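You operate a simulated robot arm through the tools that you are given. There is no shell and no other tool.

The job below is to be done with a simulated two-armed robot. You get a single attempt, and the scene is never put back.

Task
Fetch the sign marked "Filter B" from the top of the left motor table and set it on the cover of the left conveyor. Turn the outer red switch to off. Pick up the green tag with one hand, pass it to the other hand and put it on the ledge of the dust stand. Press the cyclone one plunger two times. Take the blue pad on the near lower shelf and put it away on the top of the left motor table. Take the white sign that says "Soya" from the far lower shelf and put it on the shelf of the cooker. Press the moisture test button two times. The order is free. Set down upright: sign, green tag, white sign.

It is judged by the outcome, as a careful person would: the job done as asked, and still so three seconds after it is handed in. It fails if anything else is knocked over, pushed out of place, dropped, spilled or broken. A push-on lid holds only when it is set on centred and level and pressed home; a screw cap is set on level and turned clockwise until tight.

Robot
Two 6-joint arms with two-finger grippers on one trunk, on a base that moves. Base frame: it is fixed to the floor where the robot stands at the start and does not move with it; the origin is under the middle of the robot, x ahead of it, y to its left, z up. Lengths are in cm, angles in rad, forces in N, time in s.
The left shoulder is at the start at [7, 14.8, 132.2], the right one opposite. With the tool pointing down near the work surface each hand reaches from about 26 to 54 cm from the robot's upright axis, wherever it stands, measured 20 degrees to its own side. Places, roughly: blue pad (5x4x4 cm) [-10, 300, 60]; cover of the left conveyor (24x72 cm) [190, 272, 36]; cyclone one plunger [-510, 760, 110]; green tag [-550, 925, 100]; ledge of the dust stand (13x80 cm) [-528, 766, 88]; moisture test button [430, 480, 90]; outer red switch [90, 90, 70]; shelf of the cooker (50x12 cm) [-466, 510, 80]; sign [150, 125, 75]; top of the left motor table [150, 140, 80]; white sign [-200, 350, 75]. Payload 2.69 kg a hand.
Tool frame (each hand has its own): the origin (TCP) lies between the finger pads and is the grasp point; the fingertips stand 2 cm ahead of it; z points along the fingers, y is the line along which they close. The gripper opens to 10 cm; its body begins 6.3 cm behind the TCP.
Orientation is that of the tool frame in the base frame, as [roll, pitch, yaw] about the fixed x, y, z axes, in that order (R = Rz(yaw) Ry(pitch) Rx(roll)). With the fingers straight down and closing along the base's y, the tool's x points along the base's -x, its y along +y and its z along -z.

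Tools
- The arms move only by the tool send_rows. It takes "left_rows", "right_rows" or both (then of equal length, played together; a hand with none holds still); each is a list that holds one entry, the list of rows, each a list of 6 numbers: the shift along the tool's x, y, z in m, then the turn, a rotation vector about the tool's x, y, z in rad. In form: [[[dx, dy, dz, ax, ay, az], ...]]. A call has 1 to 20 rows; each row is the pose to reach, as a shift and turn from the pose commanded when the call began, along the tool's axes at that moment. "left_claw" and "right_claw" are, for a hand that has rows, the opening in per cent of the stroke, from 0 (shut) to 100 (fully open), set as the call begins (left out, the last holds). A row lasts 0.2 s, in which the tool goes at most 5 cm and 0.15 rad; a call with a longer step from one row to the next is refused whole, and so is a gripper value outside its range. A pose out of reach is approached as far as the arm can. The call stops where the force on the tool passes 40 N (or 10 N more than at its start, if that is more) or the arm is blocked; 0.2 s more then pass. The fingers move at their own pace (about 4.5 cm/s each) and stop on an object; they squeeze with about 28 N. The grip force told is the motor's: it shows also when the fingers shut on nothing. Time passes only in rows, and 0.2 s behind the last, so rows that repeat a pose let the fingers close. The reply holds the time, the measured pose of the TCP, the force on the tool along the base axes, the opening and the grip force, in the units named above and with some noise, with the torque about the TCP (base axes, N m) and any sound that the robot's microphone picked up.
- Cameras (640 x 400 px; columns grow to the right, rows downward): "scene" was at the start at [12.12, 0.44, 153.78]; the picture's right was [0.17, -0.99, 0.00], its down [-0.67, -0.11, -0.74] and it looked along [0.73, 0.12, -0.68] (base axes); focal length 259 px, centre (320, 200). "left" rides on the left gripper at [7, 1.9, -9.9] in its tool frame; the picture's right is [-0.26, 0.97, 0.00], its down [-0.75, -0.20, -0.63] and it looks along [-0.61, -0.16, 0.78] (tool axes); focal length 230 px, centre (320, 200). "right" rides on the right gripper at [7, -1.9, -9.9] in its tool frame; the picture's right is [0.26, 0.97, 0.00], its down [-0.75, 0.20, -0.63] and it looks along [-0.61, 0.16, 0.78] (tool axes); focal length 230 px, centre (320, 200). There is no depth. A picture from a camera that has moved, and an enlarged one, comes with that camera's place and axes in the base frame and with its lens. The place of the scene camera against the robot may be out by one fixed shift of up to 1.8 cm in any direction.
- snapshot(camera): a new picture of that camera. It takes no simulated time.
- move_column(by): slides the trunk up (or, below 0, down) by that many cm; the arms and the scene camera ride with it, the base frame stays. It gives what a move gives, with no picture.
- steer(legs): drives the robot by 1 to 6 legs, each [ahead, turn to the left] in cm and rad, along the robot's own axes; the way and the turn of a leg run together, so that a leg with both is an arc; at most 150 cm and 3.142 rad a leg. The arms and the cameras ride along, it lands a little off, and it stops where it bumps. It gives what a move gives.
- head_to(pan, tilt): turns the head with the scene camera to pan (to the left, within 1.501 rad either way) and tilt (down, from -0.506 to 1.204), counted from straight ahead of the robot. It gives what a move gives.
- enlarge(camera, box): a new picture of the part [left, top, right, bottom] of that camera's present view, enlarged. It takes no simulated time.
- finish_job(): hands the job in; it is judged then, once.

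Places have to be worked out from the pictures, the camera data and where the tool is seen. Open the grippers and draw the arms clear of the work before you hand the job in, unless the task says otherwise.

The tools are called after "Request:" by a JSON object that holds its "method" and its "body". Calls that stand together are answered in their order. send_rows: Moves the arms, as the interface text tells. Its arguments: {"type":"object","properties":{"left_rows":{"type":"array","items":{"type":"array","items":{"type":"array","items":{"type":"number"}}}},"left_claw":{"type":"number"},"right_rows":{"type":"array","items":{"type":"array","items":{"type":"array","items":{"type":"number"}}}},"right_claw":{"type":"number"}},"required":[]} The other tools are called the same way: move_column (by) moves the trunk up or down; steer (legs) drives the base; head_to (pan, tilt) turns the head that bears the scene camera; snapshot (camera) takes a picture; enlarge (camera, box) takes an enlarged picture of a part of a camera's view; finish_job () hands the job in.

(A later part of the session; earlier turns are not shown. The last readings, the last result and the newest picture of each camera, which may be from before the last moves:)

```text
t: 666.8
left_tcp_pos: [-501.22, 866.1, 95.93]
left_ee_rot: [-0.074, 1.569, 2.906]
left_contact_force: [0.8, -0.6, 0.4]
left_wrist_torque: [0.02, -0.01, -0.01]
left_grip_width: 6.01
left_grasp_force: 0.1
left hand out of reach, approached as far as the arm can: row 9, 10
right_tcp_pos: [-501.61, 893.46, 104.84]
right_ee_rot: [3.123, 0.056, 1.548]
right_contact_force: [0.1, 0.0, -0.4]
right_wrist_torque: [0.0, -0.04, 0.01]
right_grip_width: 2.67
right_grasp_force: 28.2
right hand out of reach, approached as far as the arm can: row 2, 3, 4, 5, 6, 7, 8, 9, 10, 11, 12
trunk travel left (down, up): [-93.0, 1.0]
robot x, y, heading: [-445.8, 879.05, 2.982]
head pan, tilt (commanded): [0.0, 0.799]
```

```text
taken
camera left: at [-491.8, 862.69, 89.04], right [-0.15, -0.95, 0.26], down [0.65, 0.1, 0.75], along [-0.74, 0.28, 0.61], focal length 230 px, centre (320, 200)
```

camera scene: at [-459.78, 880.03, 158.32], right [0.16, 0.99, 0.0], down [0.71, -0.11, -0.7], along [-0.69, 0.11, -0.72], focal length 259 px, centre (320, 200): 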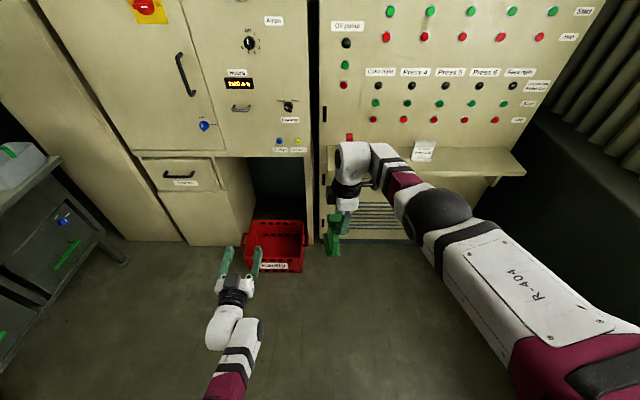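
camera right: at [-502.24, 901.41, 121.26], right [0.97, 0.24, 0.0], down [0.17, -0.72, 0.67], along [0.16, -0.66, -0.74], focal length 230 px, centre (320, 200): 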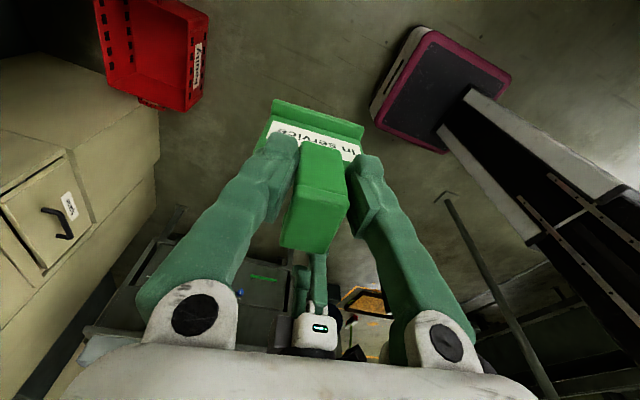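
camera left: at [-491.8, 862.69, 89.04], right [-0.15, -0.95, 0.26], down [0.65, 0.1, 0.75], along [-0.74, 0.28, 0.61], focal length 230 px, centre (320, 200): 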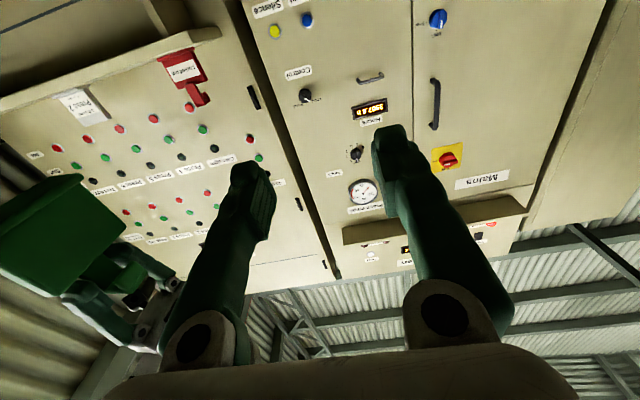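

The left hand is level now. I pull it back 8 cm and slide it across behind the tag.

Request:
{"method": "send_rows", "body": {"left_rows": [[[-0.01, 0, -0.043, 0, 0, 0], [-0.02, 0, -0.086, 0, 0, 0], [-0.02, -0.04, -0.086, 0, 0, 0], [-0.02, -0.08, -0.086, 0, 0, 0], [-0.02, -0.12, -0.086, 0, 0, 0], [-0.02, -0.16, -0.086, 0, 0, 0], [-0.02, -0.2, -0.086, 0, 0, 0], [-0.02, -0.24, -0.086, 0, 0, 0], [-0.02, -0.268, -0.086, 0, 0, 0], [-0.02, -0.268, -0.086, 0, 0, 0]]], "left_claw": 60}}

Request:
{"method": "snapshot", "body": {"camera": "scene"}}

Request:
{"method": "snapshot", "body": {"camera": "left"}}

```text
t: 667.8
left_tcp_pos: [-491.65, 866.64, 96.51]
left_ee_rot: [1.655, 1.386, -1.695]
left_contact_force: [0.0, 0.2, 0.3]
left_wrist_torque: [-0.03, 0.0, 0.0]
left_grip_width: 5.96
left_grasp_force: 0.1
left hand out of reach, approached as far as the arm can: row 5
right_tcp_pos: [-501.4, 893.46, 104.72]
right_ee_rot: [3.125, 0.055, 1.548]
right_contact_force: [0.5, 0.3, -0.7]
right_wrist_torque: [0.07, -0.02, 0.0]
right_grip_width: 2.7
right_grasp_force: 28.4
trunk travel left (down, up): [-93.0, 1.0]
robot x, y, heading: [-445.84, 879.04, 2.988]
head pan, tilt (commanded): [0.0, 0.799]
stopped in row 5 (left hand): the arm was blocked; the commanded pose is now the measured one
```

```text
taken
camera scene: at [-459.65, 880.05, 158.33], right [0.16, 0.99, 0.0], down [0.71, -0.11, -0.7], along [-0.69, 0.11, -0.72], focal length 259 px, centre (320, 200)
```

scene: 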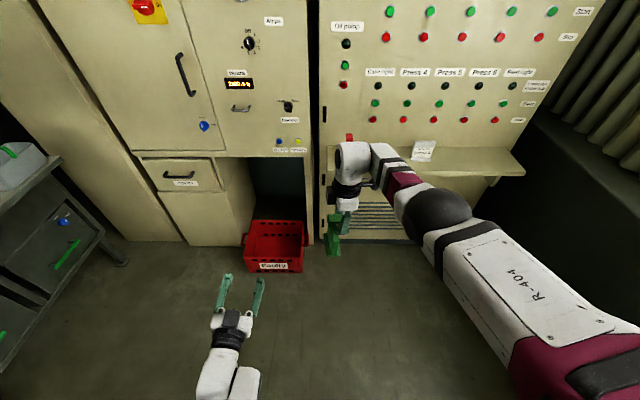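

```text
taken
camera left: at [-482.66, 861.56, 90.23], right [-0.19, -0.88, 0.43], down [0.67, 0.2, 0.71], along [-0.71, 0.43, 0.56], focal length 230 px, centre (320, 200)
```

left: 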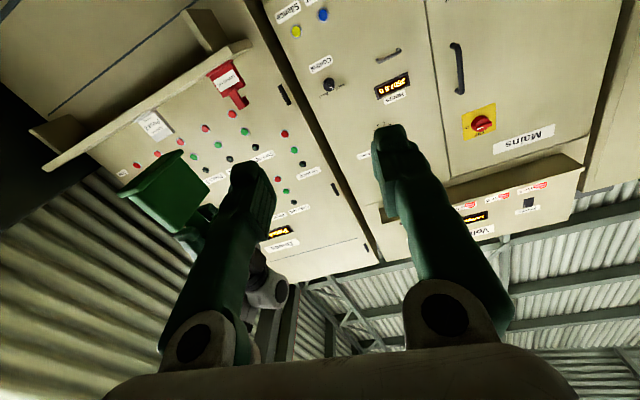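

The left arm cannot cross over that way. I change the plan: the right hand turns back so the plate faces me, and the left hand will take the plate's left end from the upper left, fingers closing fore-aft.

Request:
{"method": "send_rows", "body": {"left_rows": [[[-0.0124, 0, 0.029, 0, 0, 0], [-0.0248, -0.001, 0.058, 0, 0, 0], [-0.0372, -0.0014, 0.087, 0, 0, 0], [-0.0372, -0.0014, 0.087, 0.1223, 0.0396, 0.0383], [-0.0372, -0.0014, 0.087, 0.2445, 0.0791, 0.0766], [-0.0372, -0.0014, 0.087, 0.3668, 0.1187, 0.1148], [-0.0372, -0.0014, 0.087, 0.4891, 0.1582, 0.1531], [-0.0372, -0.0014, 0.087, 0.6113, 0.1978, 0.1914], [-0.0372, -0.0014, 0.087, 0.7336, 0.2374, 0.2297], [-0.0372, -0.0014, 0.087, 0.8559, 0.2769, 0.2679], [-0.0372, -0.0014, 0.087, 0.9781, 0.3165, 0.3062], [-0.0372, -0.0014, 0.087, 1.1004, 0.356, 0.3445], [-0.0372, -0.0014, 0.087, 1.2227, 0.3956, 0.3828], [-0.0372, -0.0014, 0.087, 1.3449, 0.4351, 0.421], [-0.0372, -0.0014, 0.087, 1.4672, 0.4747, 0.4593], [-0.0372, -0.0014, 0.087, 1.4672, 0.4747, 0.4593]]], "left_claw": 60, "right_rows": [[[-0.002, 0.008, -0.003, 0, 0, 0], [-0.005, 0.016, -0.006, 0, 0, 0], [-0.008, 0.024, -0.01, 0, 0, 0], [-0.01, 0.032, -0.013, 0, 0, 0.131], [-0.0135, 0.044, -0.013, 0, 0, 0.262], [-0.0135, 0.044, -0.013, 0, 0, 0.393], [-0.0135, 0.044, -0.013, 0, 0, 0.524], [-0.0135, 0.044, -0.013, 0, 0, 0.655], [-0.0135, 0.044, -0.013, 0, 0, 0.786], [-0.0135, 0.044, -0.013, 0, 0, 0.917], [-0.0135, 0.044, -0.013, 0, 0, 1.048], [-0.0135, 0.044, -0.013, 0, 0, 1.179], [-0.0135, 0.044, -0.013, 0, 0, 1.31], [-0.0135, 0.044, -0.013, 0, 0, 1.441], [-0.0135, 0.044, -0.013, 0, 0, 1.571], [-0.0135, 0.044, -0.013, 0, 0, 1.571]]], "right_claw": 0}}

Request:
{"method": "snapshot", "body": {"camera": "scene"}}

Request:
{"method": "snapshot", "body": {"camera": "left"}}

```text
t: 671.2
left_tcp_pos: [-499.88, 869.62, 100.08]
left_ee_rot: [3.141, 0.785, -1.729]
left_contact_force: [0.1, -0.6, -0.1]
left_wrist_torque: [-0.03, 0.01, 0.03]
left_grip_width: 6.01
left_grasp_force: 0.1
right_tcp_pos: [-501.47, 897.68, 104.39]
right_ee_rot: [3.044, -0.01, 0.033]
right_contact_force: [-1.1, 0.9, -1.1]
right_wrist_torque: [0.0, 0.0, 0.0]
right_grip_width: 2.69
right_grasp_force: 27.6
right hand out of reach, approached as far as the arm can: row 1, 2, 3, 4, 5, 6, 7, 8, 9, 10, 11, 12, 13, 14, 15, 16
trunk travel left (down, up): [-93.0, 1.0]
robot x, y, heading: [-445.77, 878.92, 2.987]
head pan, tilt (commanded): [0.0, 0.799]
```

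```text
taken
camera scene: at [-459.49, 880.48, 158.34], right [0.16, 0.99, 0.0], down [0.71, -0.12, -0.7], along [-0.69, 0.11, -0.72], focal length 259 px, centre (320, 200)
```

scene: 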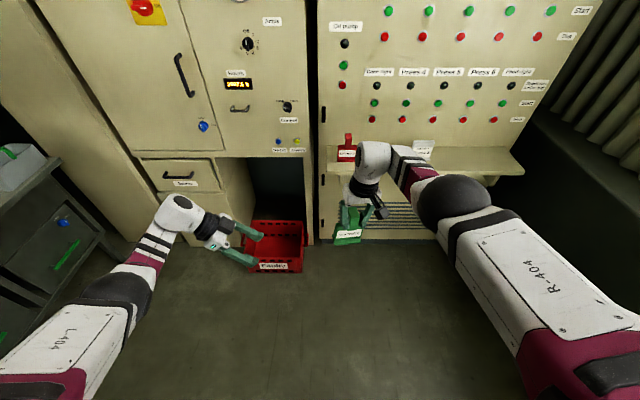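

```text
taken
camera left: at [-503.81, 858.21, 102.26], right [-0.93, 0.33, 0.18], down [0.21, 0.05, 0.98], along [0.32, 0.94, -0.12], focal length 230 px, centre (320, 200)
```

left: 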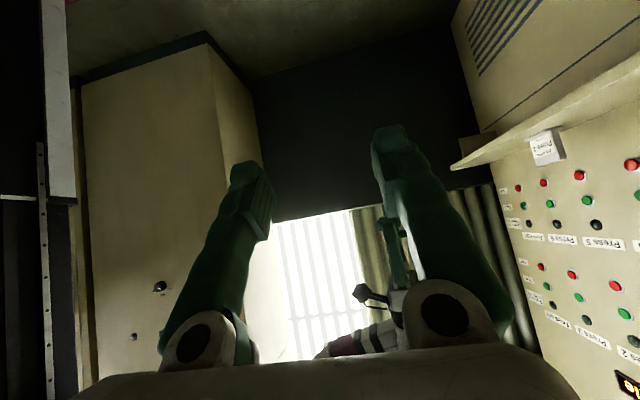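

The left hand reached the new pose pointing right-down. I bring the right hand back and level to about the centre, in reach of both.

Request:
{"method": "send_rows", "body": {"right_rows": [[[0.0123, 0.0154, -0.005, 0.024, 0, 0.012], [0.0246, 0.0307, -0.01, 0.048, 0, 0.025], [0.0368, 0.046, -0.015, 0.073, 0, 0.038], [0.0491, 0.0614, -0.0197, 0.097, 0, 0.05], [0.0491, 0.0614, -0.0197, 0.097, 0, 0.05]]], "right_claw": 0}}

Request:
{"method": "snapshot", "body": {"camera": "left"}}

Request:
{"method": "snapshot", "body": {"camera": "scene"}}

```text
t: 672.4
left_tcp_pos: [-500.05, 869.44, 99.95]
left_ee_rot: [-3.14, 0.787, -1.728]
left_contact_force: [0.2, 0.2, 0.3]
left_wrist_torque: [-0.01, 0.0, 0.05]
left_grip_width: 5.99
left_grasp_force: 0.1
right_tcp_pos: [-501.88, 898.14, 104.74]
right_ee_rot: [3.09, -0.009, 0.047]
right_contact_force: [0.5, 0.9, -0.3]
right_wrist_torque: [0.0, -0.01, -0.01]
right_grip_width: 2.68
right_grasp_force: 28.1
right hand out of reach, approached as far as the arm can: row 1, 2, 3, 4, 5
trunk travel left (down, up): [-93.0, 1.0]
robot x, y, heading: [-445.68, 878.81, 2.983]
head pan, tilt (commanded): [0.0, 0.799]
```

```text
taken
camera left: at [-503.9, 857.93, 102.13], right [-0.93, 0.33, 0.18], down [0.21, 0.05, 0.98], along [0.31, 0.94, -0.12], focal length 230 px, centre (320, 200)
```

left: 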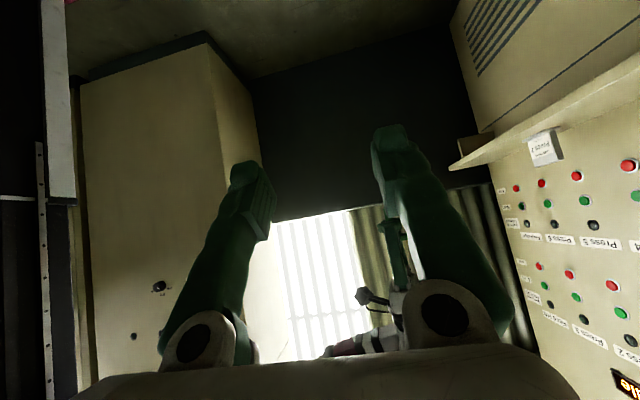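

```text
taken
camera scene: at [-459.69, 880.18, 158.32], right [0.16, 0.99, 0.0], down [0.71, -0.11, -0.7], along [-0.69, 0.11, -0.72], focal length 259 px, centre (320, 200)
```

scene: 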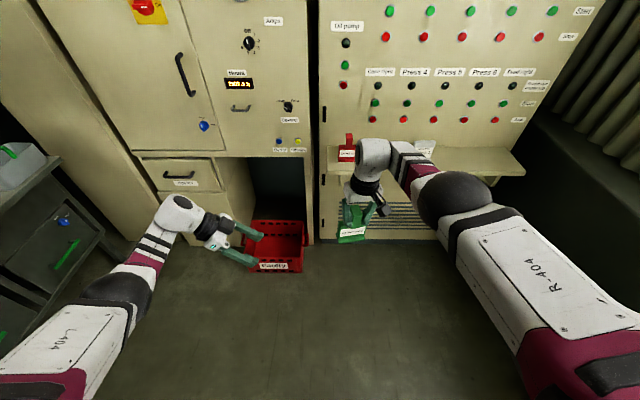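

The right hand did not follow; I test moving it straight back toward me by 6 cm.

Request:
{"method": "send_rows", "body": {"right_rows": [[[0.02, 0, 0, 0, 0, 0], [0.04, 0, 0, 0, 0, 0], [0.06, 0, 0, 0, 0, 0]]], "right_claw": 0}}

Request:
{"method": "send_rows", "body": {"right_rows": [[[0, 0, -0.02, 0, 0, 0], [0, 0, -0.04, 0, 0, 0], [0, 0, -0.05, 0, 0, 0]]], "right_claw": 0}}

```text
t: 673.2
left_tcp_pos: [-500.18, 869.36, 100.04]
left_ee_rot: [-3.14, 0.789, -1.726]
left_contact_force: [-0.3, -0.5, -0.6]
left_wrist_torque: [0.01, -0.01, -0.02]
left_grip_width: 6.0
left_grasp_force: 0.0
right_tcp_pos: [-501.36, 898.08, 103.52]
right_ee_rot: [3.091, -0.01, 0.047]
right_contact_force: [0.6, 0.2, -0.2]
right_wrist_torque: [-0.04, -0.01, 0.03]
right_grip_width: 2.68
right_grasp_force: 27.9
right hand out of reach, approached as far as the arm can: row 1, 2, 3
trunk travel left (down, up): [-93.0, 1.0]
robot x, y, heading: [-445.93, 878.94, 2.986]
head pan, tilt (commanded): [0.0, 0.799]
```

```text
t: 674.0
left_tcp_pos: [-500.07, 869.37, 99.94]
left_ee_rot: [3.141, 0.79, -1.727]
left_contact_force: [0.1, -0.5, 0.1]
left_wrist_torque: [0.01, 0.02, 0.02]
left_grip_width: 6.02
left_grasp_force: 0.1
right_tcp_pos: [-502.51, 898.34, 108.38]
right_ee_rot: [3.091, -0.011, 0.049]
right_contact_force: [-0.7, -0.5, -0.8]
right_wrist_torque: [0.0, -0.05, -0.02]
right_grip_width: 2.68
right_grasp_force: 28.0
right hand out of reach, approached as far as the arm can: row 1, 2, 3
trunk travel left (down, up): [-93.0, 1.0]
robot x, y, heading: [-445.54, 879.07, 2.983]
head pan, tilt (commanded): [0.0, 0.799]
```

The arm needs the hand lower to come nearer. I move the right hand down, back and inward together.

Request:
{"method": "send_rows", "body": {"right_rows": [[[0.0095, 0.0096, 0.018, 0.01, 0, 0.01], [0.019, 0.0192, 0.036, 0.02, 0, 0.02], [0.0285, 0.0289, 0.054, 0.03, 0, 0.03], [0.038, 0.0385, 0.072, 0.04, 0, 0.04], [0.0474, 0.048, 0.09, 0.05, 0, 0.05], [0.0569, 0.0577, 0.108, 0.05, 0, 0.05], [0.0569, 0.0577, 0.108, 0.05, 0, 0.05]]], "right_claw": 0}}

Request:
{"method": "snapshot", "body": {"camera": "scene"}}

```text
t: 675.6
left_tcp_pos: [-500.07, 869.25, 99.96]
left_ee_rot: [-3.141, 0.788, -1.725]
left_contact_force: [-0.8, 0.8, -0.7]
left_wrist_torque: [-0.03, -0.03, 0.01]
left_grip_width: 5.98
left_grasp_force: 0.0
right_tcp_pos: [-499.22, 897.02, 98.15]
right_ee_rot: [3.097, -0.015, 0.067]
right_contact_force: [-1.2, 1.0, -1.2]
right_wrist_torque: [-0.01, -0.02, 0.01]
right_grip_width: 2.67
right_grasp_force: 28.3
right hand out of reach, approached as far as the arm can: row 1, 2, 3, 4, 5, 6, 7
trunk travel left (down, up): [-93.0, 1.0]
robot x, y, heading: [-445.54, 878.89, 2.988]
head pan, tilt (commanded): [0.0, 0.799]
```

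```text
taken
camera scene: at [-459.68, 880.12, 158.32], right [0.16, 0.99, 0.0], down [0.71, -0.11, -0.7], along [-0.69, 0.11, -0.72], focal length 259 px, centre (320, 200)
```

scene: 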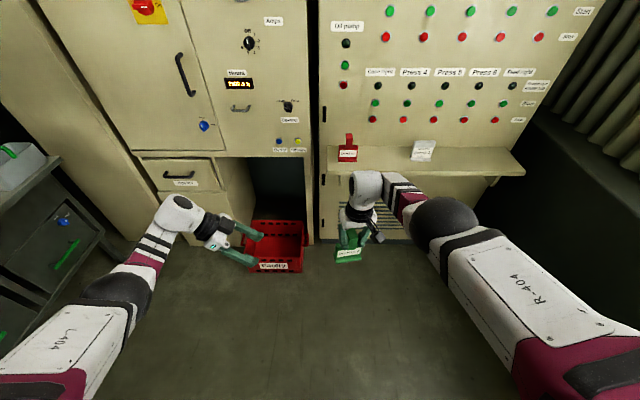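

The right arm can't come further in while pointing straight down, so I tilt its hand about 0.3 rad to the left, swinging the tag toward the middle.

Request:
{"method": "send_rows", "body": {"right_rows": [[[0, 0.009, -0.001, -0.06, 0, 0], [0, 0.018, -0.003, -0.12, 0, 0], [0, 0.027, -0.005, -0.18, 0, 0], [0, 0.036, -0.007, -0.24, 0, 0], [0, 0.045, -0.008, -0.3, 0, 0], [0, 0.045, -0.008, -0.3, 0, 0]]], "right_claw": 0}}

Request:
{"method": "snapshot", "body": {"camera": "scene"}}

```text
t: 677.0
left_tcp_pos: [-500.04, 869.44, 99.78]
left_ee_rot: [-3.141, 0.789, -1.726]
left_contact_force: [0.6, -0.1, -0.1]
left_wrist_torque: [0.02, 0.01, 0.01]
left_grip_width: 6.01
left_grasp_force: 0.2
right_tcp_pos: [-498.93, 892.54, 99.1]
right_ee_rot: [2.797, -0.017, 0.069]
right_contact_force: [-0.6, 0.8, -0.9]
right_wrist_torque: [0.01, 0.01, 0.03]
right_grip_width: 2.67
right_grasp_force: 28.0
trunk travel left (down, up): [-93.0, 1.0]
robot x, y, heading: [-445.8, 879.16, 2.978]
head pan, tilt (commanded): [0.0, 0.799]
```

```text
taken
camera scene: at [-459.68, 880.1, 158.32], right [0.16, 0.99, 0.0], down [0.71, -0.11, -0.7], along [-0.69, 0.11, -0.72], focal length 259 px, centre (320, 200)
```

scene: 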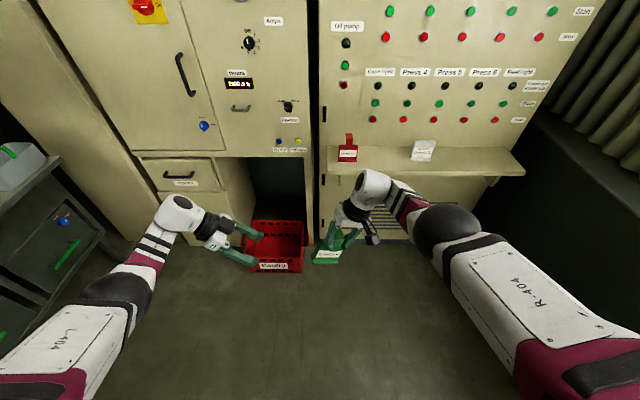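

That brought the tag to the middle. I move the left hand to 10 cm short of the plate's left end, adjusting its angle to match.

Request:
{"method": "send_rows", "body": {"left_rows": [[[-0.025, 0.004, 0.0176, -0.015, 0.047, -0.018], [-0.0505, 0.008, 0.0352, -0.03, 0.094, -0.036], [-0.0757, 0.012, 0.0528, -0.045, 0.141, -0.054], [-0.101, 0.0159, 0.0704, -0.0605, 0.1875, -0.0727], [-0.101, 0.0159, 0.0704, -0.0605, 0.1875, -0.0727]]], "left_claw": 60}}

Request:
{"method": "snapshot", "body": {"camera": "left"}}

Request:
{"method": "enlarge", "body": {"camera": "scene", "box": [200, 150, 440, 310]}}

```text
t: 678.2
left_tcp_pos: [-499.65, 881.58, 102.27]
left_ee_rot: [-3.141, 0.6, -1.629]
left_contact_force: [0.0, -0.2, -0.1]
left_wrist_torque: [-0.02, 0.03, -0.01]
left_grip_width: 6.0
left_grasp_force: 0.1
right_tcp_pos: [-498.98, 892.6, 99.12]
right_ee_rot: [2.798, -0.016, 0.066]
right_contact_force: [0.1, 0.3, -1.2]
right_wrist_torque: [-0.02, -0.03, 0.02]
right_grip_width: 2.69
right_grasp_force: 28.3
trunk travel left (down, up): [-93.0, 1.0]
robot x, y, heading: [-445.33, 879.1, 2.983]
head pan, tilt (commanded): [0.0, 0.799]
```

```text
taken
camera left: at [-502.48, 870.45, 106.55], right [-0.95, 0.27, 0.15], down [0.22, 0.25, 0.94], along [0.22, 0.93, -0.3], focal length 230 px, centre (320, 200)
```

left: 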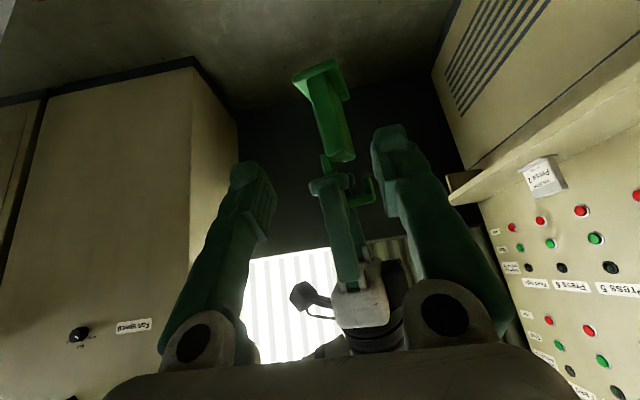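

```text
2.50 times, centred on (320, 230) of scene
camera zoom: at [-459.67, 880.1, 158.32], right [0.16, 0.99, 0.0], down [0.71, -0.11, -0.7], along [-0.69, 0.11, -0.72], focal length 647 px, centre (320, 125)
```

zoom: 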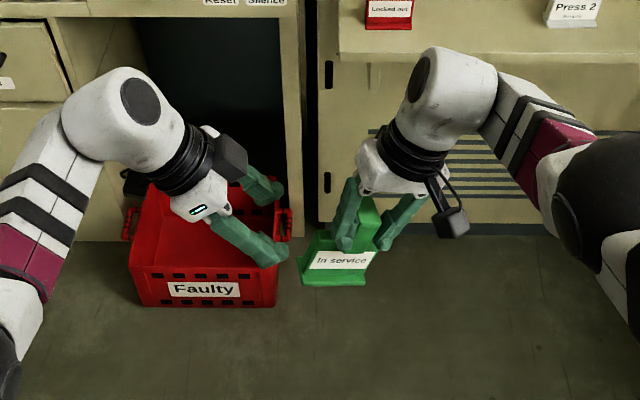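

The left camera shows the plate's edge right between the left fingers. I shift about 8 mm forward and advance 6 cm.

Request:
{"method": "send_rows", "body": {"left_rows": [[[0, 0.004, 0, 0, 0, 0], [0, 0.008, 0.015, 0, 0, 0], [0, 0.008, 0.03, 0, 0, 0], [0, 0.008, 0.045, 0, 0, 0], [0, 0.008, 0.06, 0, 0, 0], [0, 0.008, 0.06, 0, 0, 0]]], "left_claw": 60}}

Request:
{"method": "snapshot", "body": {"camera": "left"}}

Request:
{"method": "enlarge", "body": {"camera": "scene", "box": [220, 170, 400, 290]}}

```text
t: 679.6
left_tcp_pos: [-500.26, 885.01, 97.26]
left_ee_rot: [-3.141, 0.601, -1.633]
left_contact_force: [-0.3, 0.3, -0.3]
left_wrist_torque: [0.01, -0.01, -0.04]
left_grip_width: 5.97
left_grasp_force: 0.1
right_tcp_pos: [-499.06, 892.64, 99.07]
right_ee_rot: [2.799, -0.015, 0.068]
right_contact_force: [-0.3, 0.0, -0.4]
right_wrist_torque: [-0.02, 0.03, 0.01]
right_grip_width: 2.69
right_grasp_force: 27.8
trunk travel left (down, up): [-93.0, 1.0]
robot x, y, heading: [-445.49, 879.23, 2.981]
head pan, tilt (commanded): [0.0, 0.799]
```

```text
taken
camera left: at [-503.02, 873.84, 101.6], right [-0.95, 0.27, 0.15], down [0.22, 0.25, 0.94], along [0.22, 0.93, -0.3], focal length 230 px, centre (320, 200)
```

left: 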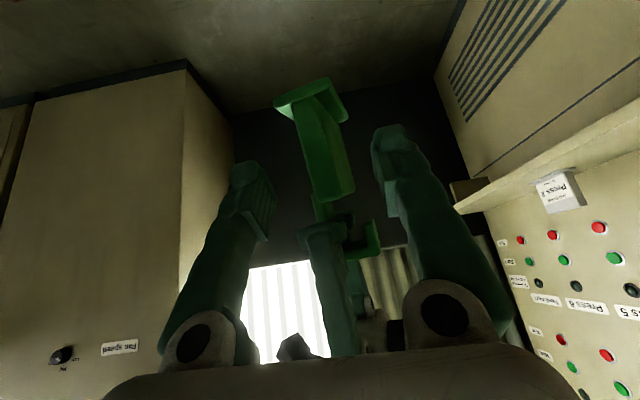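

```text
3.33 times, centred on (310, 230) of scene
camera zoom: at [-459.68, 880.09, 158.32], right [0.16, 0.99, 0.0], down [0.71, -0.11, -0.7], along [-0.69, 0.11, -0.72], focal length 862 px, centre (353, 100)
```

zoom: 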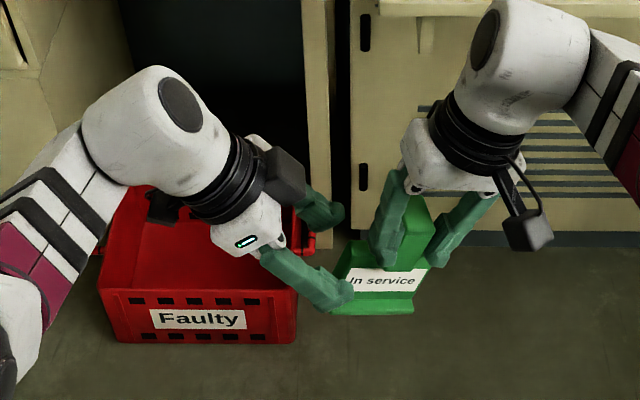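

Still well aligned. I advance the last 4 cm so the fingertips overlap the plate.

Request:
{"method": "send_rows", "body": {"left_rows": [[[0, 0, 0.01, 0, 0, 0], [0, 0, 0.02, 0, 0, 0], [0, 0, 0.03, 0, 0, 0], [0, 0, 0.042, 0, 0, 0], [0, 0, 0.042, 0, 0, 0]]], "left_claw": 60}}

Request:
{"method": "snapshot", "body": {"camera": "left"}}

Request:
{"method": "enlarge", "body": {"camera": "scene", "box": [220, 170, 400, 290]}}

```text
t: 680.8
left_tcp_pos: [-499.21, 887.13, 94.4]
left_ee_rot: [3.141, 0.601, -1.632]
left_contact_force: [0.3, -0.1, 0.5]
left_wrist_torque: [0.0, 0.0, 0.0]
left_grip_width: 5.99
left_grasp_force: 0.1
left hand out of reach, approached as far as the arm can: row 3, 4, 5
right_tcp_pos: [-498.99, 892.55, 99.08]
right_ee_rot: [2.796, -0.016, 0.068]
right_contact_force: [0.4, 0.6, -0.6]
right_wrist_torque: [0.03, 0.0, -0.01]
right_grip_width: 2.68
right_grasp_force: 27.8
trunk travel left (down, up): [-93.0, 1.0]
robot x, y, heading: [-445.55, 879.33, 2.982]
head pan, tilt (commanded): [0.0, 0.799]
```

```text
taken
camera left: at [-501.92, 875.88, 98.72], right [-0.95, 0.27, 0.15], down [0.22, 0.25, 0.94], along [0.22, 0.93, -0.3], focal length 230 px, centre (320, 200)
```

left: 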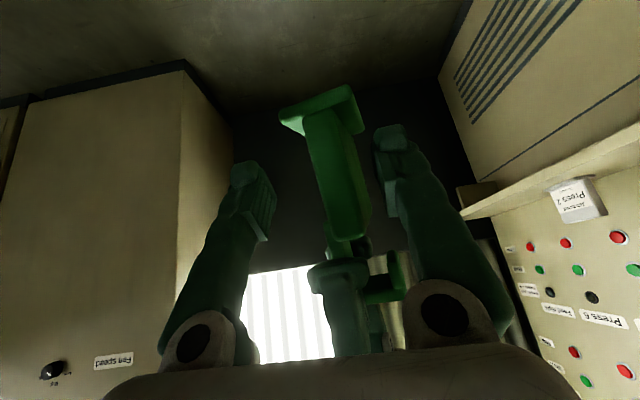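

```text
3.33 times, centred on (310, 230) of scene
camera zoom: at [-459.7, 880.13, 158.32], right [0.16, 0.99, 0.0], down [0.71, -0.11, -0.7], along [-0.69, 0.11, -0.72], focal length 862 px, centre (353, 100)
```

zoom: 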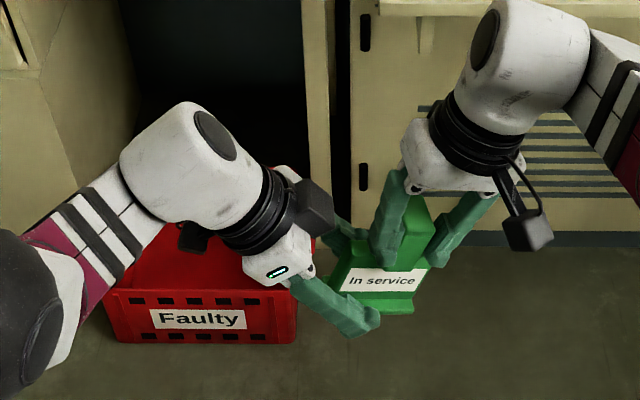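

The plate sits about 1.3 cm off toward the front finger, and the left arm is at full stretch. I raise both hands 6 cm together, which gives the left arm slack to centre on the plate.

Request:
{"method": "send_rows", "body": {"left_rows": [[[-0.0113, 0, -0.0165, 0, 0, 0], [-0.0226, 0, -0.033, 0, 0, 0], [-0.0339, 0.004, -0.0495, 0, 0, 0], [-0.0339, 0.01, -0.0495, 0, 0, 0], [-0.0339, 0.014, -0.0495, 0, 0, 0], [-0.0339, 0.014, -0.0495, 0, 0, 0]]], "left_claw": 60, "right_rows": [[[0.0003, 0.0068, -0.0188, 0, 0, 0], [0.0007, 0.0135, -0.0377, 0, 0, 0], [0.001, 0.0203, -0.0565, 0, 0, 0], [0.001, 0.0203, -0.0565, 0, 0, 0], [0.001, 0.0203, -0.0565, 0, 0, 0], [0.001, 0.0203, -0.0565, 0, 0, 0]]], "right_claw": 0}}

Request:
{"method": "snapshot", "body": {"camera": "left"}}

Request:
{"method": "enlarge", "body": {"camera": "scene", "box": [220, 150, 400, 290]}}

```text
t: 682.2
left_tcp_pos: [-500.65, 887.17, 100.34]
left_ee_rot: [3.141, 0.599, -1.632]
left_contact_force: [0.1, 0.0, -0.7]
left_wrist_torque: [0.0, 0.03, -0.01]
left_grip_width: 6.0
left_grasp_force: 0.1
right_tcp_pos: [-500.86, 892.52, 104.59]
right_ee_rot: [2.796, -0.014, 0.069]
right_contact_force: [-1.1, 0.1, -0.9]
right_wrist_torque: [0.04, -0.01, 0.0]
right_grip_width: 2.68
right_grasp_force: 28.2
right hand out of reach, approached as far as the arm can: row 1, 2, 3, 4, 5, 6
trunk travel left (down, up): [-93.0, 1.0]
robot x, y, heading: [-445.46, 879.24, 2.981]
head pan, tilt (commanded): [0.0, 0.799]
```

```text
taken
camera left: at [-503.33, 875.94, 104.75], right [-0.95, 0.27, 0.15], down [0.22, 0.25, 0.94], along [0.22, 0.93, -0.3], focal length 230 px, centre (320, 200)
```

left: 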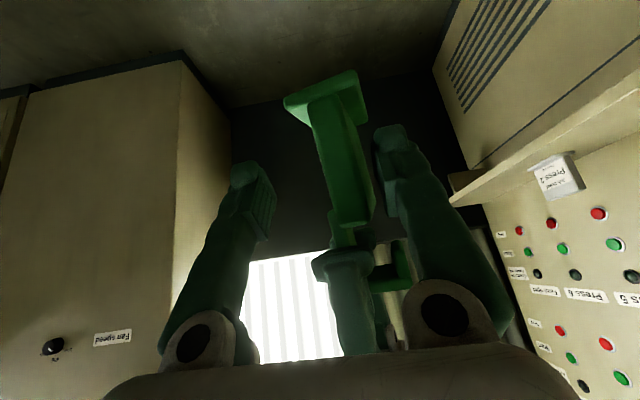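

```text
2.86 times, centred on (310, 220) of scene
camera zoom: at [-459.66, 880.11, 158.32], right [0.16, 0.99, 0.0], down [0.71, -0.11, -0.7], along [-0.69, 0.11, -0.72], focal length 739 px, centre (349, 143)
```

zoom: 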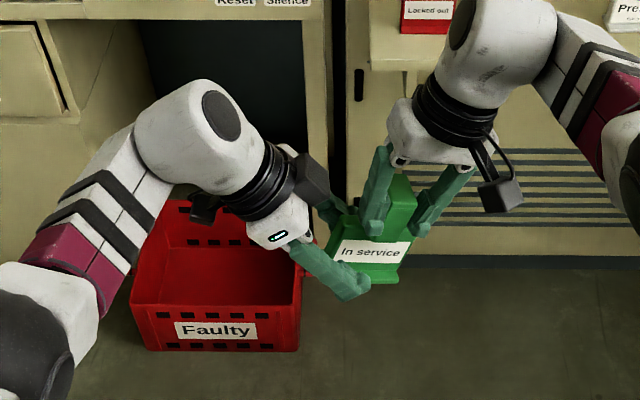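

The right hand drifted forward too, so the offset remains; the left arm has slack now, so I move it 1.8 cm forward.

Request:
{"method": "send_rows", "body": {"left_rows": [[[0, 0.006, 0, 0, 0, 0], [0, 0.012, 0, 0, 0, 0], [0, 0.018, 0, 0, 0, 0], [0, 0.018, 0, 0, 0, 0]]], "left_claw": 60}}

Request:
{"method": "snapshot", "body": {"camera": "left"}}

```text
t: 683.2
left_tcp_pos: [-502.48, 887.11, 100.33]
left_ee_rot: [3.141, 0.601, -1.631]
left_contact_force: [-0.2, 0.5, -0.7]
left_wrist_torque: [0.01, 0.0, 0.01]
left_grip_width: 5.99
left_grasp_force: 0.2
right_tcp_pos: [-500.87, 892.41, 104.52]
right_ee_rot: [2.795, -0.019, 0.07]
right_contact_force: [-0.4, 0.3, -0.2]
right_wrist_torque: [0.01, -0.04, 0.02]
right_grip_width: 2.66
right_grasp_force: 28.1
trunk travel left (down, up): [-93.0, 1.0]
robot x, y, heading: [-445.73, 879.26, 2.984]
head pan, tilt (commanded): [0.0, 0.799]
```

```text
taken
camera left: at [-505.11, 875.98, 104.73], right [-0.95, 0.27, 0.15], down [0.22, 0.25, 0.94], along [0.22, 0.93, -0.3], focal length 230 px, centre (320, 200)
```

left: 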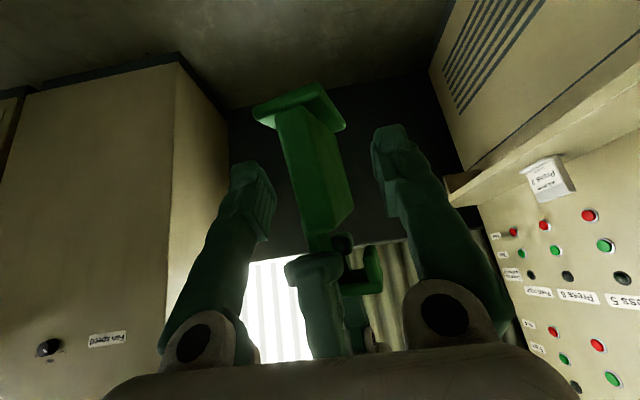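

Centred now. I close the left gripper on the plate while the right still holds the neck.

Request:
{"method": "send_rows", "body": {"left_rows": [[[0, 0, 0, 0, 0, 0], [0, 0, 0, 0, 0, 0], [0, 0, 0, 0, 0, 0], [0, 0, 0, 0, 0, 0], [0, 0, 0, 0, 0, 0]]], "left_claw": 0}}

Request:
{"method": "snapshot", "body": {"camera": "left"}}

Request:
{"method": "enlarge", "body": {"camera": "scene", "box": [220, 150, 400, 290]}}

```text
t: 684.4
left_tcp_pos: [-502.22, 887.16, 100.23]
left_ee_rot: [-3.138, 0.6, -1.631]
left_contact_force: [8.7, 3.7, -0.4]
left_wrist_torque: [-0.21, -0.33, 0.22]
left_grip_width: 1.79
left_grasp_force: 28.3
right_tcp_pos: [-500.91, 892.54, 104.62]
right_ee_rot: [2.796, -0.015, 0.069]
right_contact_force: [-8.4, -3.3, 1.5]
right_wrist_torque: [-0.03, 0.66, -0.58]
right_grip_width: 2.68
right_grasp_force: 28.2
trunk travel left (down, up): [-93.0, 1.0]
robot x, y, heading: [-446.0, 879.1, 2.982]
head pan, tilt (commanded): [0.0, 0.799]
```

```text
taken
camera left: at [-505.05, 876.02, 104.67], right [-0.95, 0.27, 0.14], down [0.21, 0.25, 0.94], along [0.22, 0.93, -0.3], focal length 230 px, centre (320, 200)
```

left: 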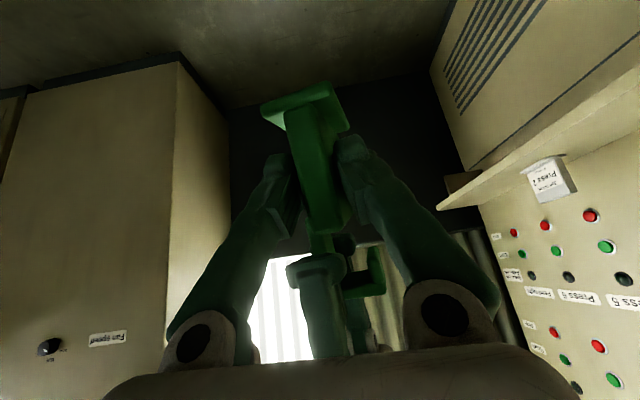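

```text
2.86 times, centred on (310, 220) of scene
camera zoom: at [-459.68, 880.11, 158.32], right [0.16, 0.99, 0.0], down [0.71, -0.11, -0.7], along [-0.69, 0.11, -0.72], focal length 739 px, centre (349, 143)
```

zoom: 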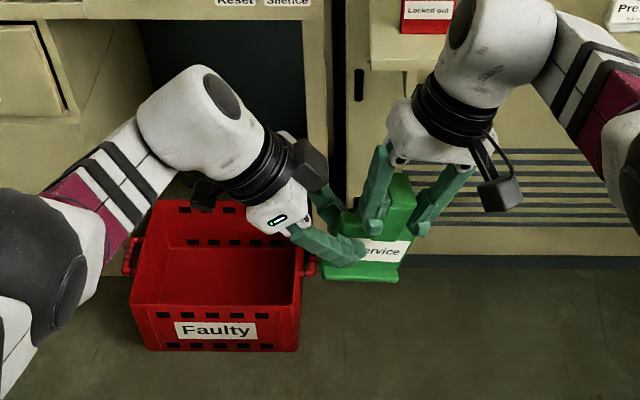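

Both hands hold the tag. I open the right fingers a little and draw the right hand up and away along its axis.

Request:
{"method": "send_rows", "body": {"right_rows": [[[0, 0, 0, 0, 0, 0], [0, 0, 0, 0, 0, 0], [0, 0, 0, 0, 0, 0]]], "right_claw": 48}}

Request:
{"method": "snapshot", "body": {"camera": "right"}}

Request:
{"method": "enlarge", "body": {"camera": "scene", "box": [220, 150, 400, 290]}}

```text
t: 685.2
left_tcp_pos: [-502.33, 887.12, 100.39]
left_ee_rot: [3.14, 0.6, -1.632]
left_contact_force: [0.0, 0.3, -0.4]
left_wrist_torque: [-0.03, 0.03, 0.04]
left_grip_width: 1.69
left_grasp_force: 28.0
right_tcp_pos: [-500.75, 892.47, 104.63]
right_ee_rot: [2.796, -0.017, 0.071]
right_contact_force: [0.4, -0.4, -0.6]
right_wrist_torque: [0.02, 0.02, 0.04]
right_grip_width: 4.84
right_grasp_force: 0.0
trunk travel left (down, up): [-93.0, 1.0]
robot x, y, heading: [-445.61, 879.0, 2.985]
head pan, tilt (commanded): [0.0, 0.799]
```

```text
taken
camera right: at [-494.37, 898.14, 113.22], right [0.31, -0.89, 0.33], down [-0.76, -0.03, 0.65], along [-0.57, -0.46, -0.69], focal length 230 px, centre (320, 200)
```

right: 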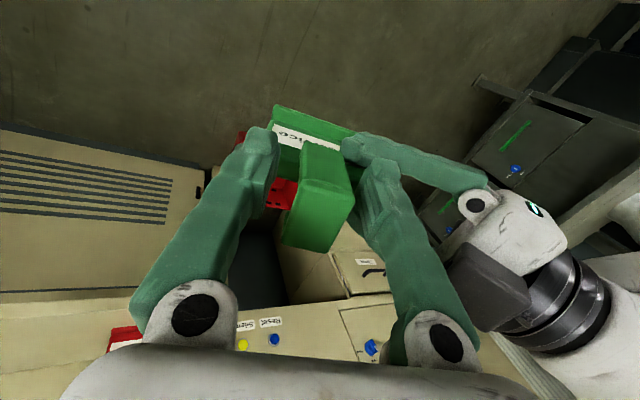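

```text
2.86 times, centred on (310, 220) of scene
camera zoom: at [-459.68, 880.11, 158.32], right [0.16, 0.99, 0.0], down [0.71, -0.11, -0.7], along [-0.69, 0.11, -0.72], focal length 739 px, centre (349, 143)
```

zoom: 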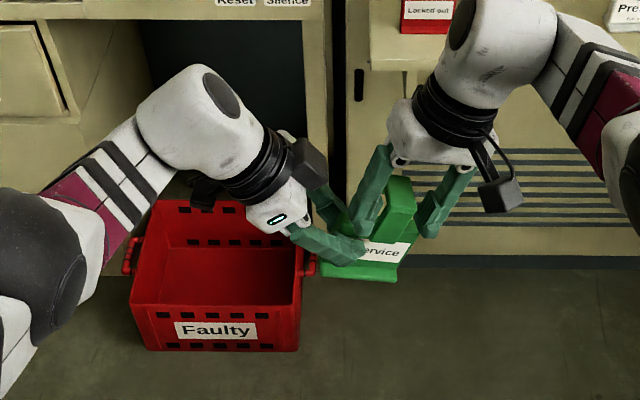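

The left hand holds the tag alone now. I withdraw the right hand up and to the right.

Request:
{"method": "send_rows", "body": {"right_rows": [[[0, 0, -0.02, 0, 0, 0], [0, 0, -0.05, 0, 0, 0], [0, 0, -0.085, 0, 0, 0], [0, -0.03, -0.11, 0.06, 0, 0], [0, -0.07, -0.11, 0.14, 0, 0], [0, -0.11, -0.11, 0.22, 0, 0], [0, -0.15, -0.11, 0.3, 0, 0], [0, -0.15, -0.11, 0.34, 0, 0]]], "right_claw": 48}}

Request:
{"method": "snapshot", "body": {"camera": "scene"}}

Request:
{"method": "snapshot", "body": {"camera": "left"}}

```text
t: 687.0
left_tcp_pos: [-502.39, 887.07, 100.35]
left_ee_rot: [-3.142, 0.6, -1.632]
left_contact_force: [0.6, 0.2, 0.1]
left_wrist_torque: [-0.02, 0.01, -0.01]
left_grip_width: 1.69
left_grasp_force: 27.8
right_tcp_pos: [-502.02, 910.26, 109.87]
right_ee_rot: [3.14, -0.015, 0.068]
right_contact_force: [0.4, -0.8, -0.6]
right_wrist_torque: [0.02, -0.01, 0.01]
right_grip_width: 4.82
right_grasp_force: 0.1
right hand out of reach, approached as far as the arm can: row 1, 2, 3, 4, 5, 7
trunk travel left (down, up): [-93.0, 1.0]
robot x, y, heading: [-445.72, 879.2, 2.983]
head pan, tilt (commanded): [0.0, 0.799]
```

```text
taken
camera scene: at [-459.69, 880.07, 158.32], right [0.16, 0.99, 0.0], down [0.71, -0.11, -0.7], along [-0.69, 0.11, -0.72], focal length 259 px, centre (320, 200)
```

scene: 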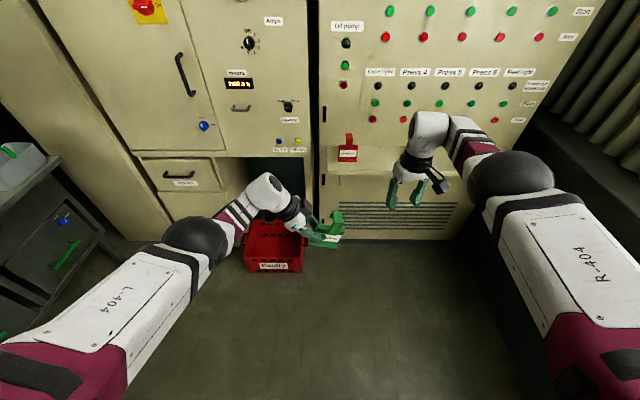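

```text
taken
camera left: at [-505.11, 875.98, 104.72], right [-0.95, 0.27, 0.15], down [0.22, 0.25, 0.94], along [0.22, 0.93, -0.3], focal length 230 px, centre (320, 200)
```

left: 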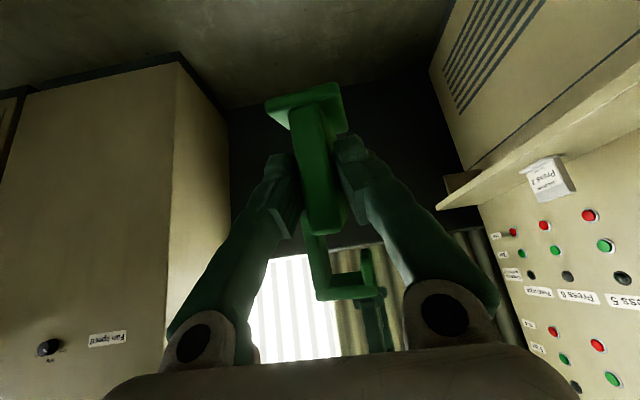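

The hand-over worked: the left hand holds the tag. I turn to face the dust stand and look at its ledge.

Request:
{"method": "steer", "body": {"legs": [[0, 1.03]]}}

Request:
{"method": "head_to", "body": {"pan": 0.0, "tilt": 0.5}}

Request:
{"method": "snapshot", "body": {"camera": "scene"}}

```text
t: 690.0
left_tcp_pos: [-482.07, 834.73, 100.28]
left_ee_rot: [-3.14, 0.598, -0.607]
left_contact_force: [0.6, 0.1, 0.1]
left_wrist_torque: [-0.02, 0.02, 0.0]
left_grip_width: 1.67
left_grasp_force: 27.5
right_tcp_pos: [-501.62, 847.01, 109.72]
right_ee_rot: [3.138, -0.012, 1.097]
right_contact_force: [-0.7, 0.2, -1.3]
right_wrist_torque: [-0.03, 0.01, -0.02]
right_grip_width: 4.79
right_grasp_force: 0.0
trunk travel left (down, up): [-93.0, 1.0]
robot x, y, heading: [-445.56, 879.07, -2.274]
head pan, tilt (commanded): [0.0, 0.799]
```

```text
t: 690.9
left_tcp_pos: [-481.95, 834.65, 100.35]
left_ee_rot: [-3.14, 0.599, -0.604]
left_contact_force: [0.1, -0.3, 0.7]
left_wrist_torque: [-0.01, -0.01, 0.01]
left_grip_width: 1.7
left_grasp_force: 28.0
right_tcp_pos: [-501.53, 846.93, 109.88]
right_ee_rot: [3.137, -0.015, 1.097]
right_contact_force: [-0.1, -0.3, -0.5]
right_wrist_torque: [0.0, -0.01, 0.01]
right_grip_width: 4.78
right_grasp_force: 0.1
trunk travel left (down, up): [-93.0, 1.0]
robot x, y, heading: [-445.86, 878.89, -2.273]
head pan, tilt (commanded): [0.0, 0.499]
```

```text
taken
camera scene: at [-455.86, 867.23, 160.91], right [-0.76, 0.65, 0.0], down [0.31, 0.37, -0.88], along [-0.57, -0.67, -0.48], focal length 259 px, centre (320, 200)
```

scene: 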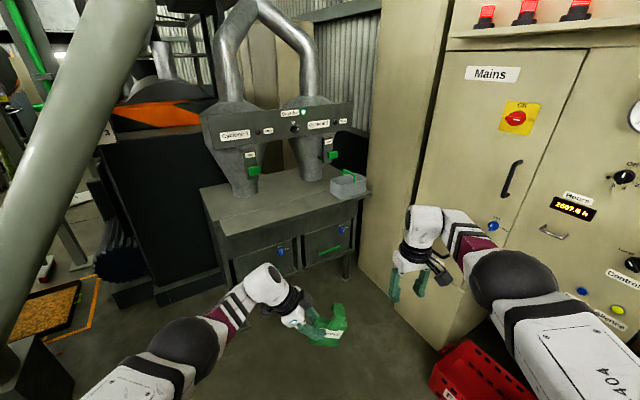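

The stand actually faces north: its ledge front edge runs from about [-485, 763] to [-562, 777] at z≈88. To keep the right arm clear of the stand I first swing the right hand out to my right side.

Request:
{"method": "send_rows", "body": {"right_rows": [[[0.03, -0.011, 0.005, 0, 0, 0.07], [0.06, -0.022, 0.01, 0, 0, 0.14], [0.09, -0.033, 0.015, 0, 0, 0.21], [0.12, -0.043, 0.02, 0, 0, 0.28], [0.15, -0.054, 0.025, 0, 0, 0.35], [0.18, -0.065, 0.03, 0, 0, 0.42], [0.21, -0.076, 0.035, 0, 0, 0.49], [0.24, -0.087, 0.04, 0, 0, 0.56], [0.27, -0.098, 0.045, 0, 0, 0.63], [0.3, -0.108, 0.05, 0, 0, 0.7], [0.33, -0.119, 0.05, 0, 0, 0.77], [0.36, -0.13, 0.05, 0, 0, 0.84], [0.39, -0.141, 0.05, 0, 0, 0.91], [0.42, -0.152, 0.05, 0, 0, 0.98], [0.448, -0.162, 0.05, 0, 0, 1.05]]], "right_claw": 20}}

Request:
{"method": "head_to", "body": {"pan": -0.3, "tilt": 0.8}}

Request:
{"method": "snapshot", "body": {"camera": "scene"}}

```text
t: 694.0
left_tcp_pos: [-481.79, 834.39, 100.23]
left_ee_rot: [-3.137, 0.601, -0.602]
left_contact_force: [-0.2, 0.4, -1.2]
left_wrist_torque: [-0.02, -0.03, 0.01]
left_grip_width: 1.69
left_grasp_force: 28.2
right_tcp_pos: [-509.81, 902.05, 99.48]
right_ee_rot: [-3.134, -0.015, 0.084]
right_contact_force: [-0.8, -0.2, 0.2]
right_wrist_torque: [0.03, 0.01, 0.01]
right_grip_width: 2.02
right_grasp_force: 0.1
right hand out of reach, approached as far as the arm can: row 1, 2, 3, 4, 5, 6, 7, 8, 9, 10, 11, 12, 13, 14, 15
trunk travel left (down, up): [-93.0, 1.0]
robot x, y, heading: [-445.53, 879.3, -2.27]
head pan, tilt (commanded): [0.0, 0.499]
```

```text
t: 694.9
left_tcp_pos: [-481.86, 834.44, 100.27]
left_ee_rot: [-3.138, 0.599, -0.604]
left_contact_force: [-0.2, -1.1, -1.2]
left_wrist_torque: [-0.02, 0.0, 0.0]
left_grip_width: 1.69
left_grasp_force: 28.0
right_tcp_pos: [-509.87, 902.41, 99.37]
right_ee_rot: [-3.135, -0.014, 0.085]
right_contact_force: [-0.3, 0.0, -0.7]
right_wrist_torque: [-0.01, -0.03, -0.02]
right_grip_width: 2.01
right_grasp_force: 0.1
trunk travel left (down, up): [-93.0, 1.0]
robot x, y, heading: [-445.57, 879.08, -2.274]
head pan, tilt (commanded): [-0.3, 0.799]
```

```text
taken
camera scene: at [-456.81, 869.79, 158.32], right [-0.54, 0.84, 0.0], down [0.6, 0.39, -0.7], along [-0.59, -0.38, -0.72], focal length 259 px, centre (320, 200)
```

scene: 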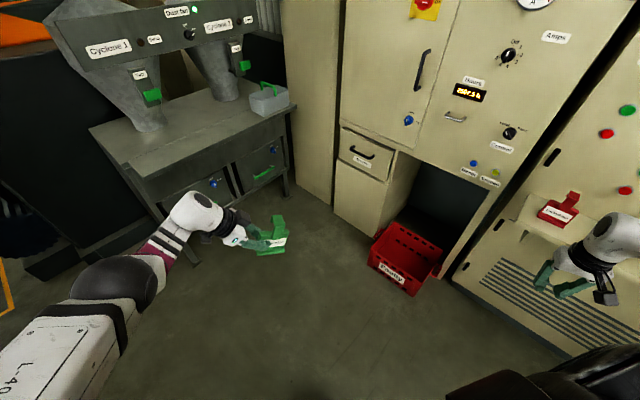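

The right hand is well out to the side. I drive to a spot in front of the ledge's east end and square up to it.

Request:
{"method": "steer", "body": {"legs": [[0, -0.078], [47, 0], [0, 0.618]]}}

Request:
{"method": "head_to", "body": {"pan": 0.0, "tilt": 0.6}}

Request:
{"method": "snapshot", "body": {"camera": "scene"}}

Request:
{"method": "enlarge", "body": {"camera": "scene", "box": [200, 80, 460, 260]}}

```text
t: 699.8
left_tcp_pos: [-487.17, 788.79, 100.31]
left_ee_rot: [-3.14, 0.595, -0.064]
left_contact_force: [0.8, 0.3, -1.9]
left_wrist_torque: [-0.06, -0.01, 0.04]
left_grip_width: 1.67
left_grasp_force: 27.9
right_tcp_pos: [-545.91, 832.45, 99.28]
right_ee_rot: [-3.136, -0.018, 0.626]
right_contact_force: [0.1, 0.7, 0.2]
right_wrist_torque: [-0.06, 0.0, 0.02]
right_grip_width: 2.02
right_grasp_force: 0.1
trunk travel left (down, up): [-93.0, 1.0]
robot x, y, heading: [-478.95, 845.37, -1.727]
head pan, tilt (commanded): [-0.3, 0.799]
```

```text
t: 700.6
left_tcp_pos: [-487.04, 788.77, 100.27]
left_ee_rot: [-3.138, 0.599, -0.065]
left_contact_force: [0.0, -0.5, -1.0]
left_wrist_torque: [-0.02, -0.03, 0.02]
left_grip_width: 1.67
left_grasp_force: 28.1
right_tcp_pos: [-545.91, 832.52, 99.39]
right_ee_rot: [-3.136, -0.014, 0.626]
right_contact_force: [-0.4, -0.1, 0.0]
right_wrist_torque: [0.01, 0.02, -0.02]
right_grip_width: 2.04
right_grasp_force: 0.1
trunk travel left (down, up): [-93.0, 1.0]
robot x, y, heading: [-479.0, 845.46, -1.732]
head pan, tilt (commanded): [0.0, 0.6]
```

```text
taken
camera scene: at [-482.1, 830.83, 160.01], right [-0.99, 0.16, 0.0], down [0.09, 0.56, -0.82], along [-0.13, -0.81, -0.57], focal length 259 px, centre (320, 200)
```

scene: 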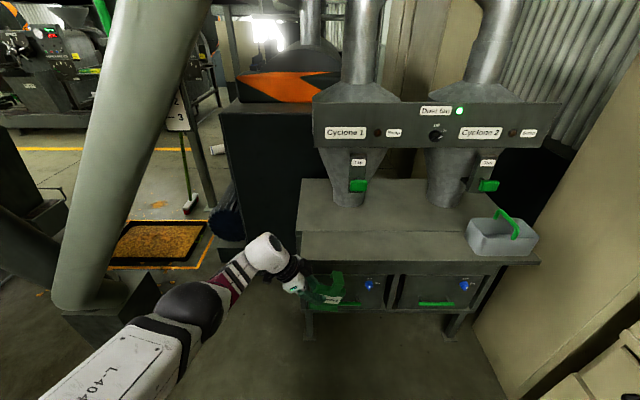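

```text
2.22 times, centred on (330, 170) of scene
camera zoom: at [-482.1, 830.83, 160.01], right [-0.99, 0.16, 0.0], down [0.09, 0.56, -0.82], along [-0.13, -0.81, -0.57], focal length 575 px, centre (298, 267)
```

zoom: 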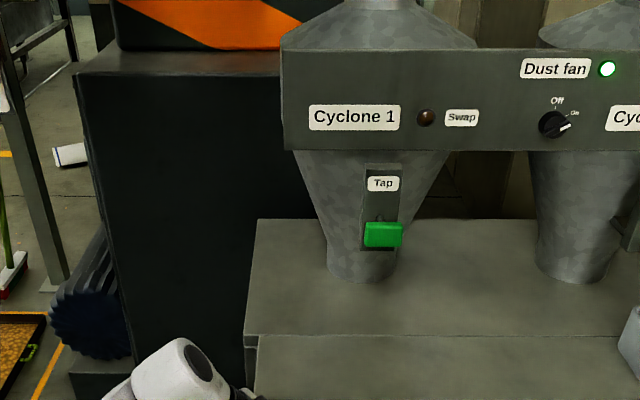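

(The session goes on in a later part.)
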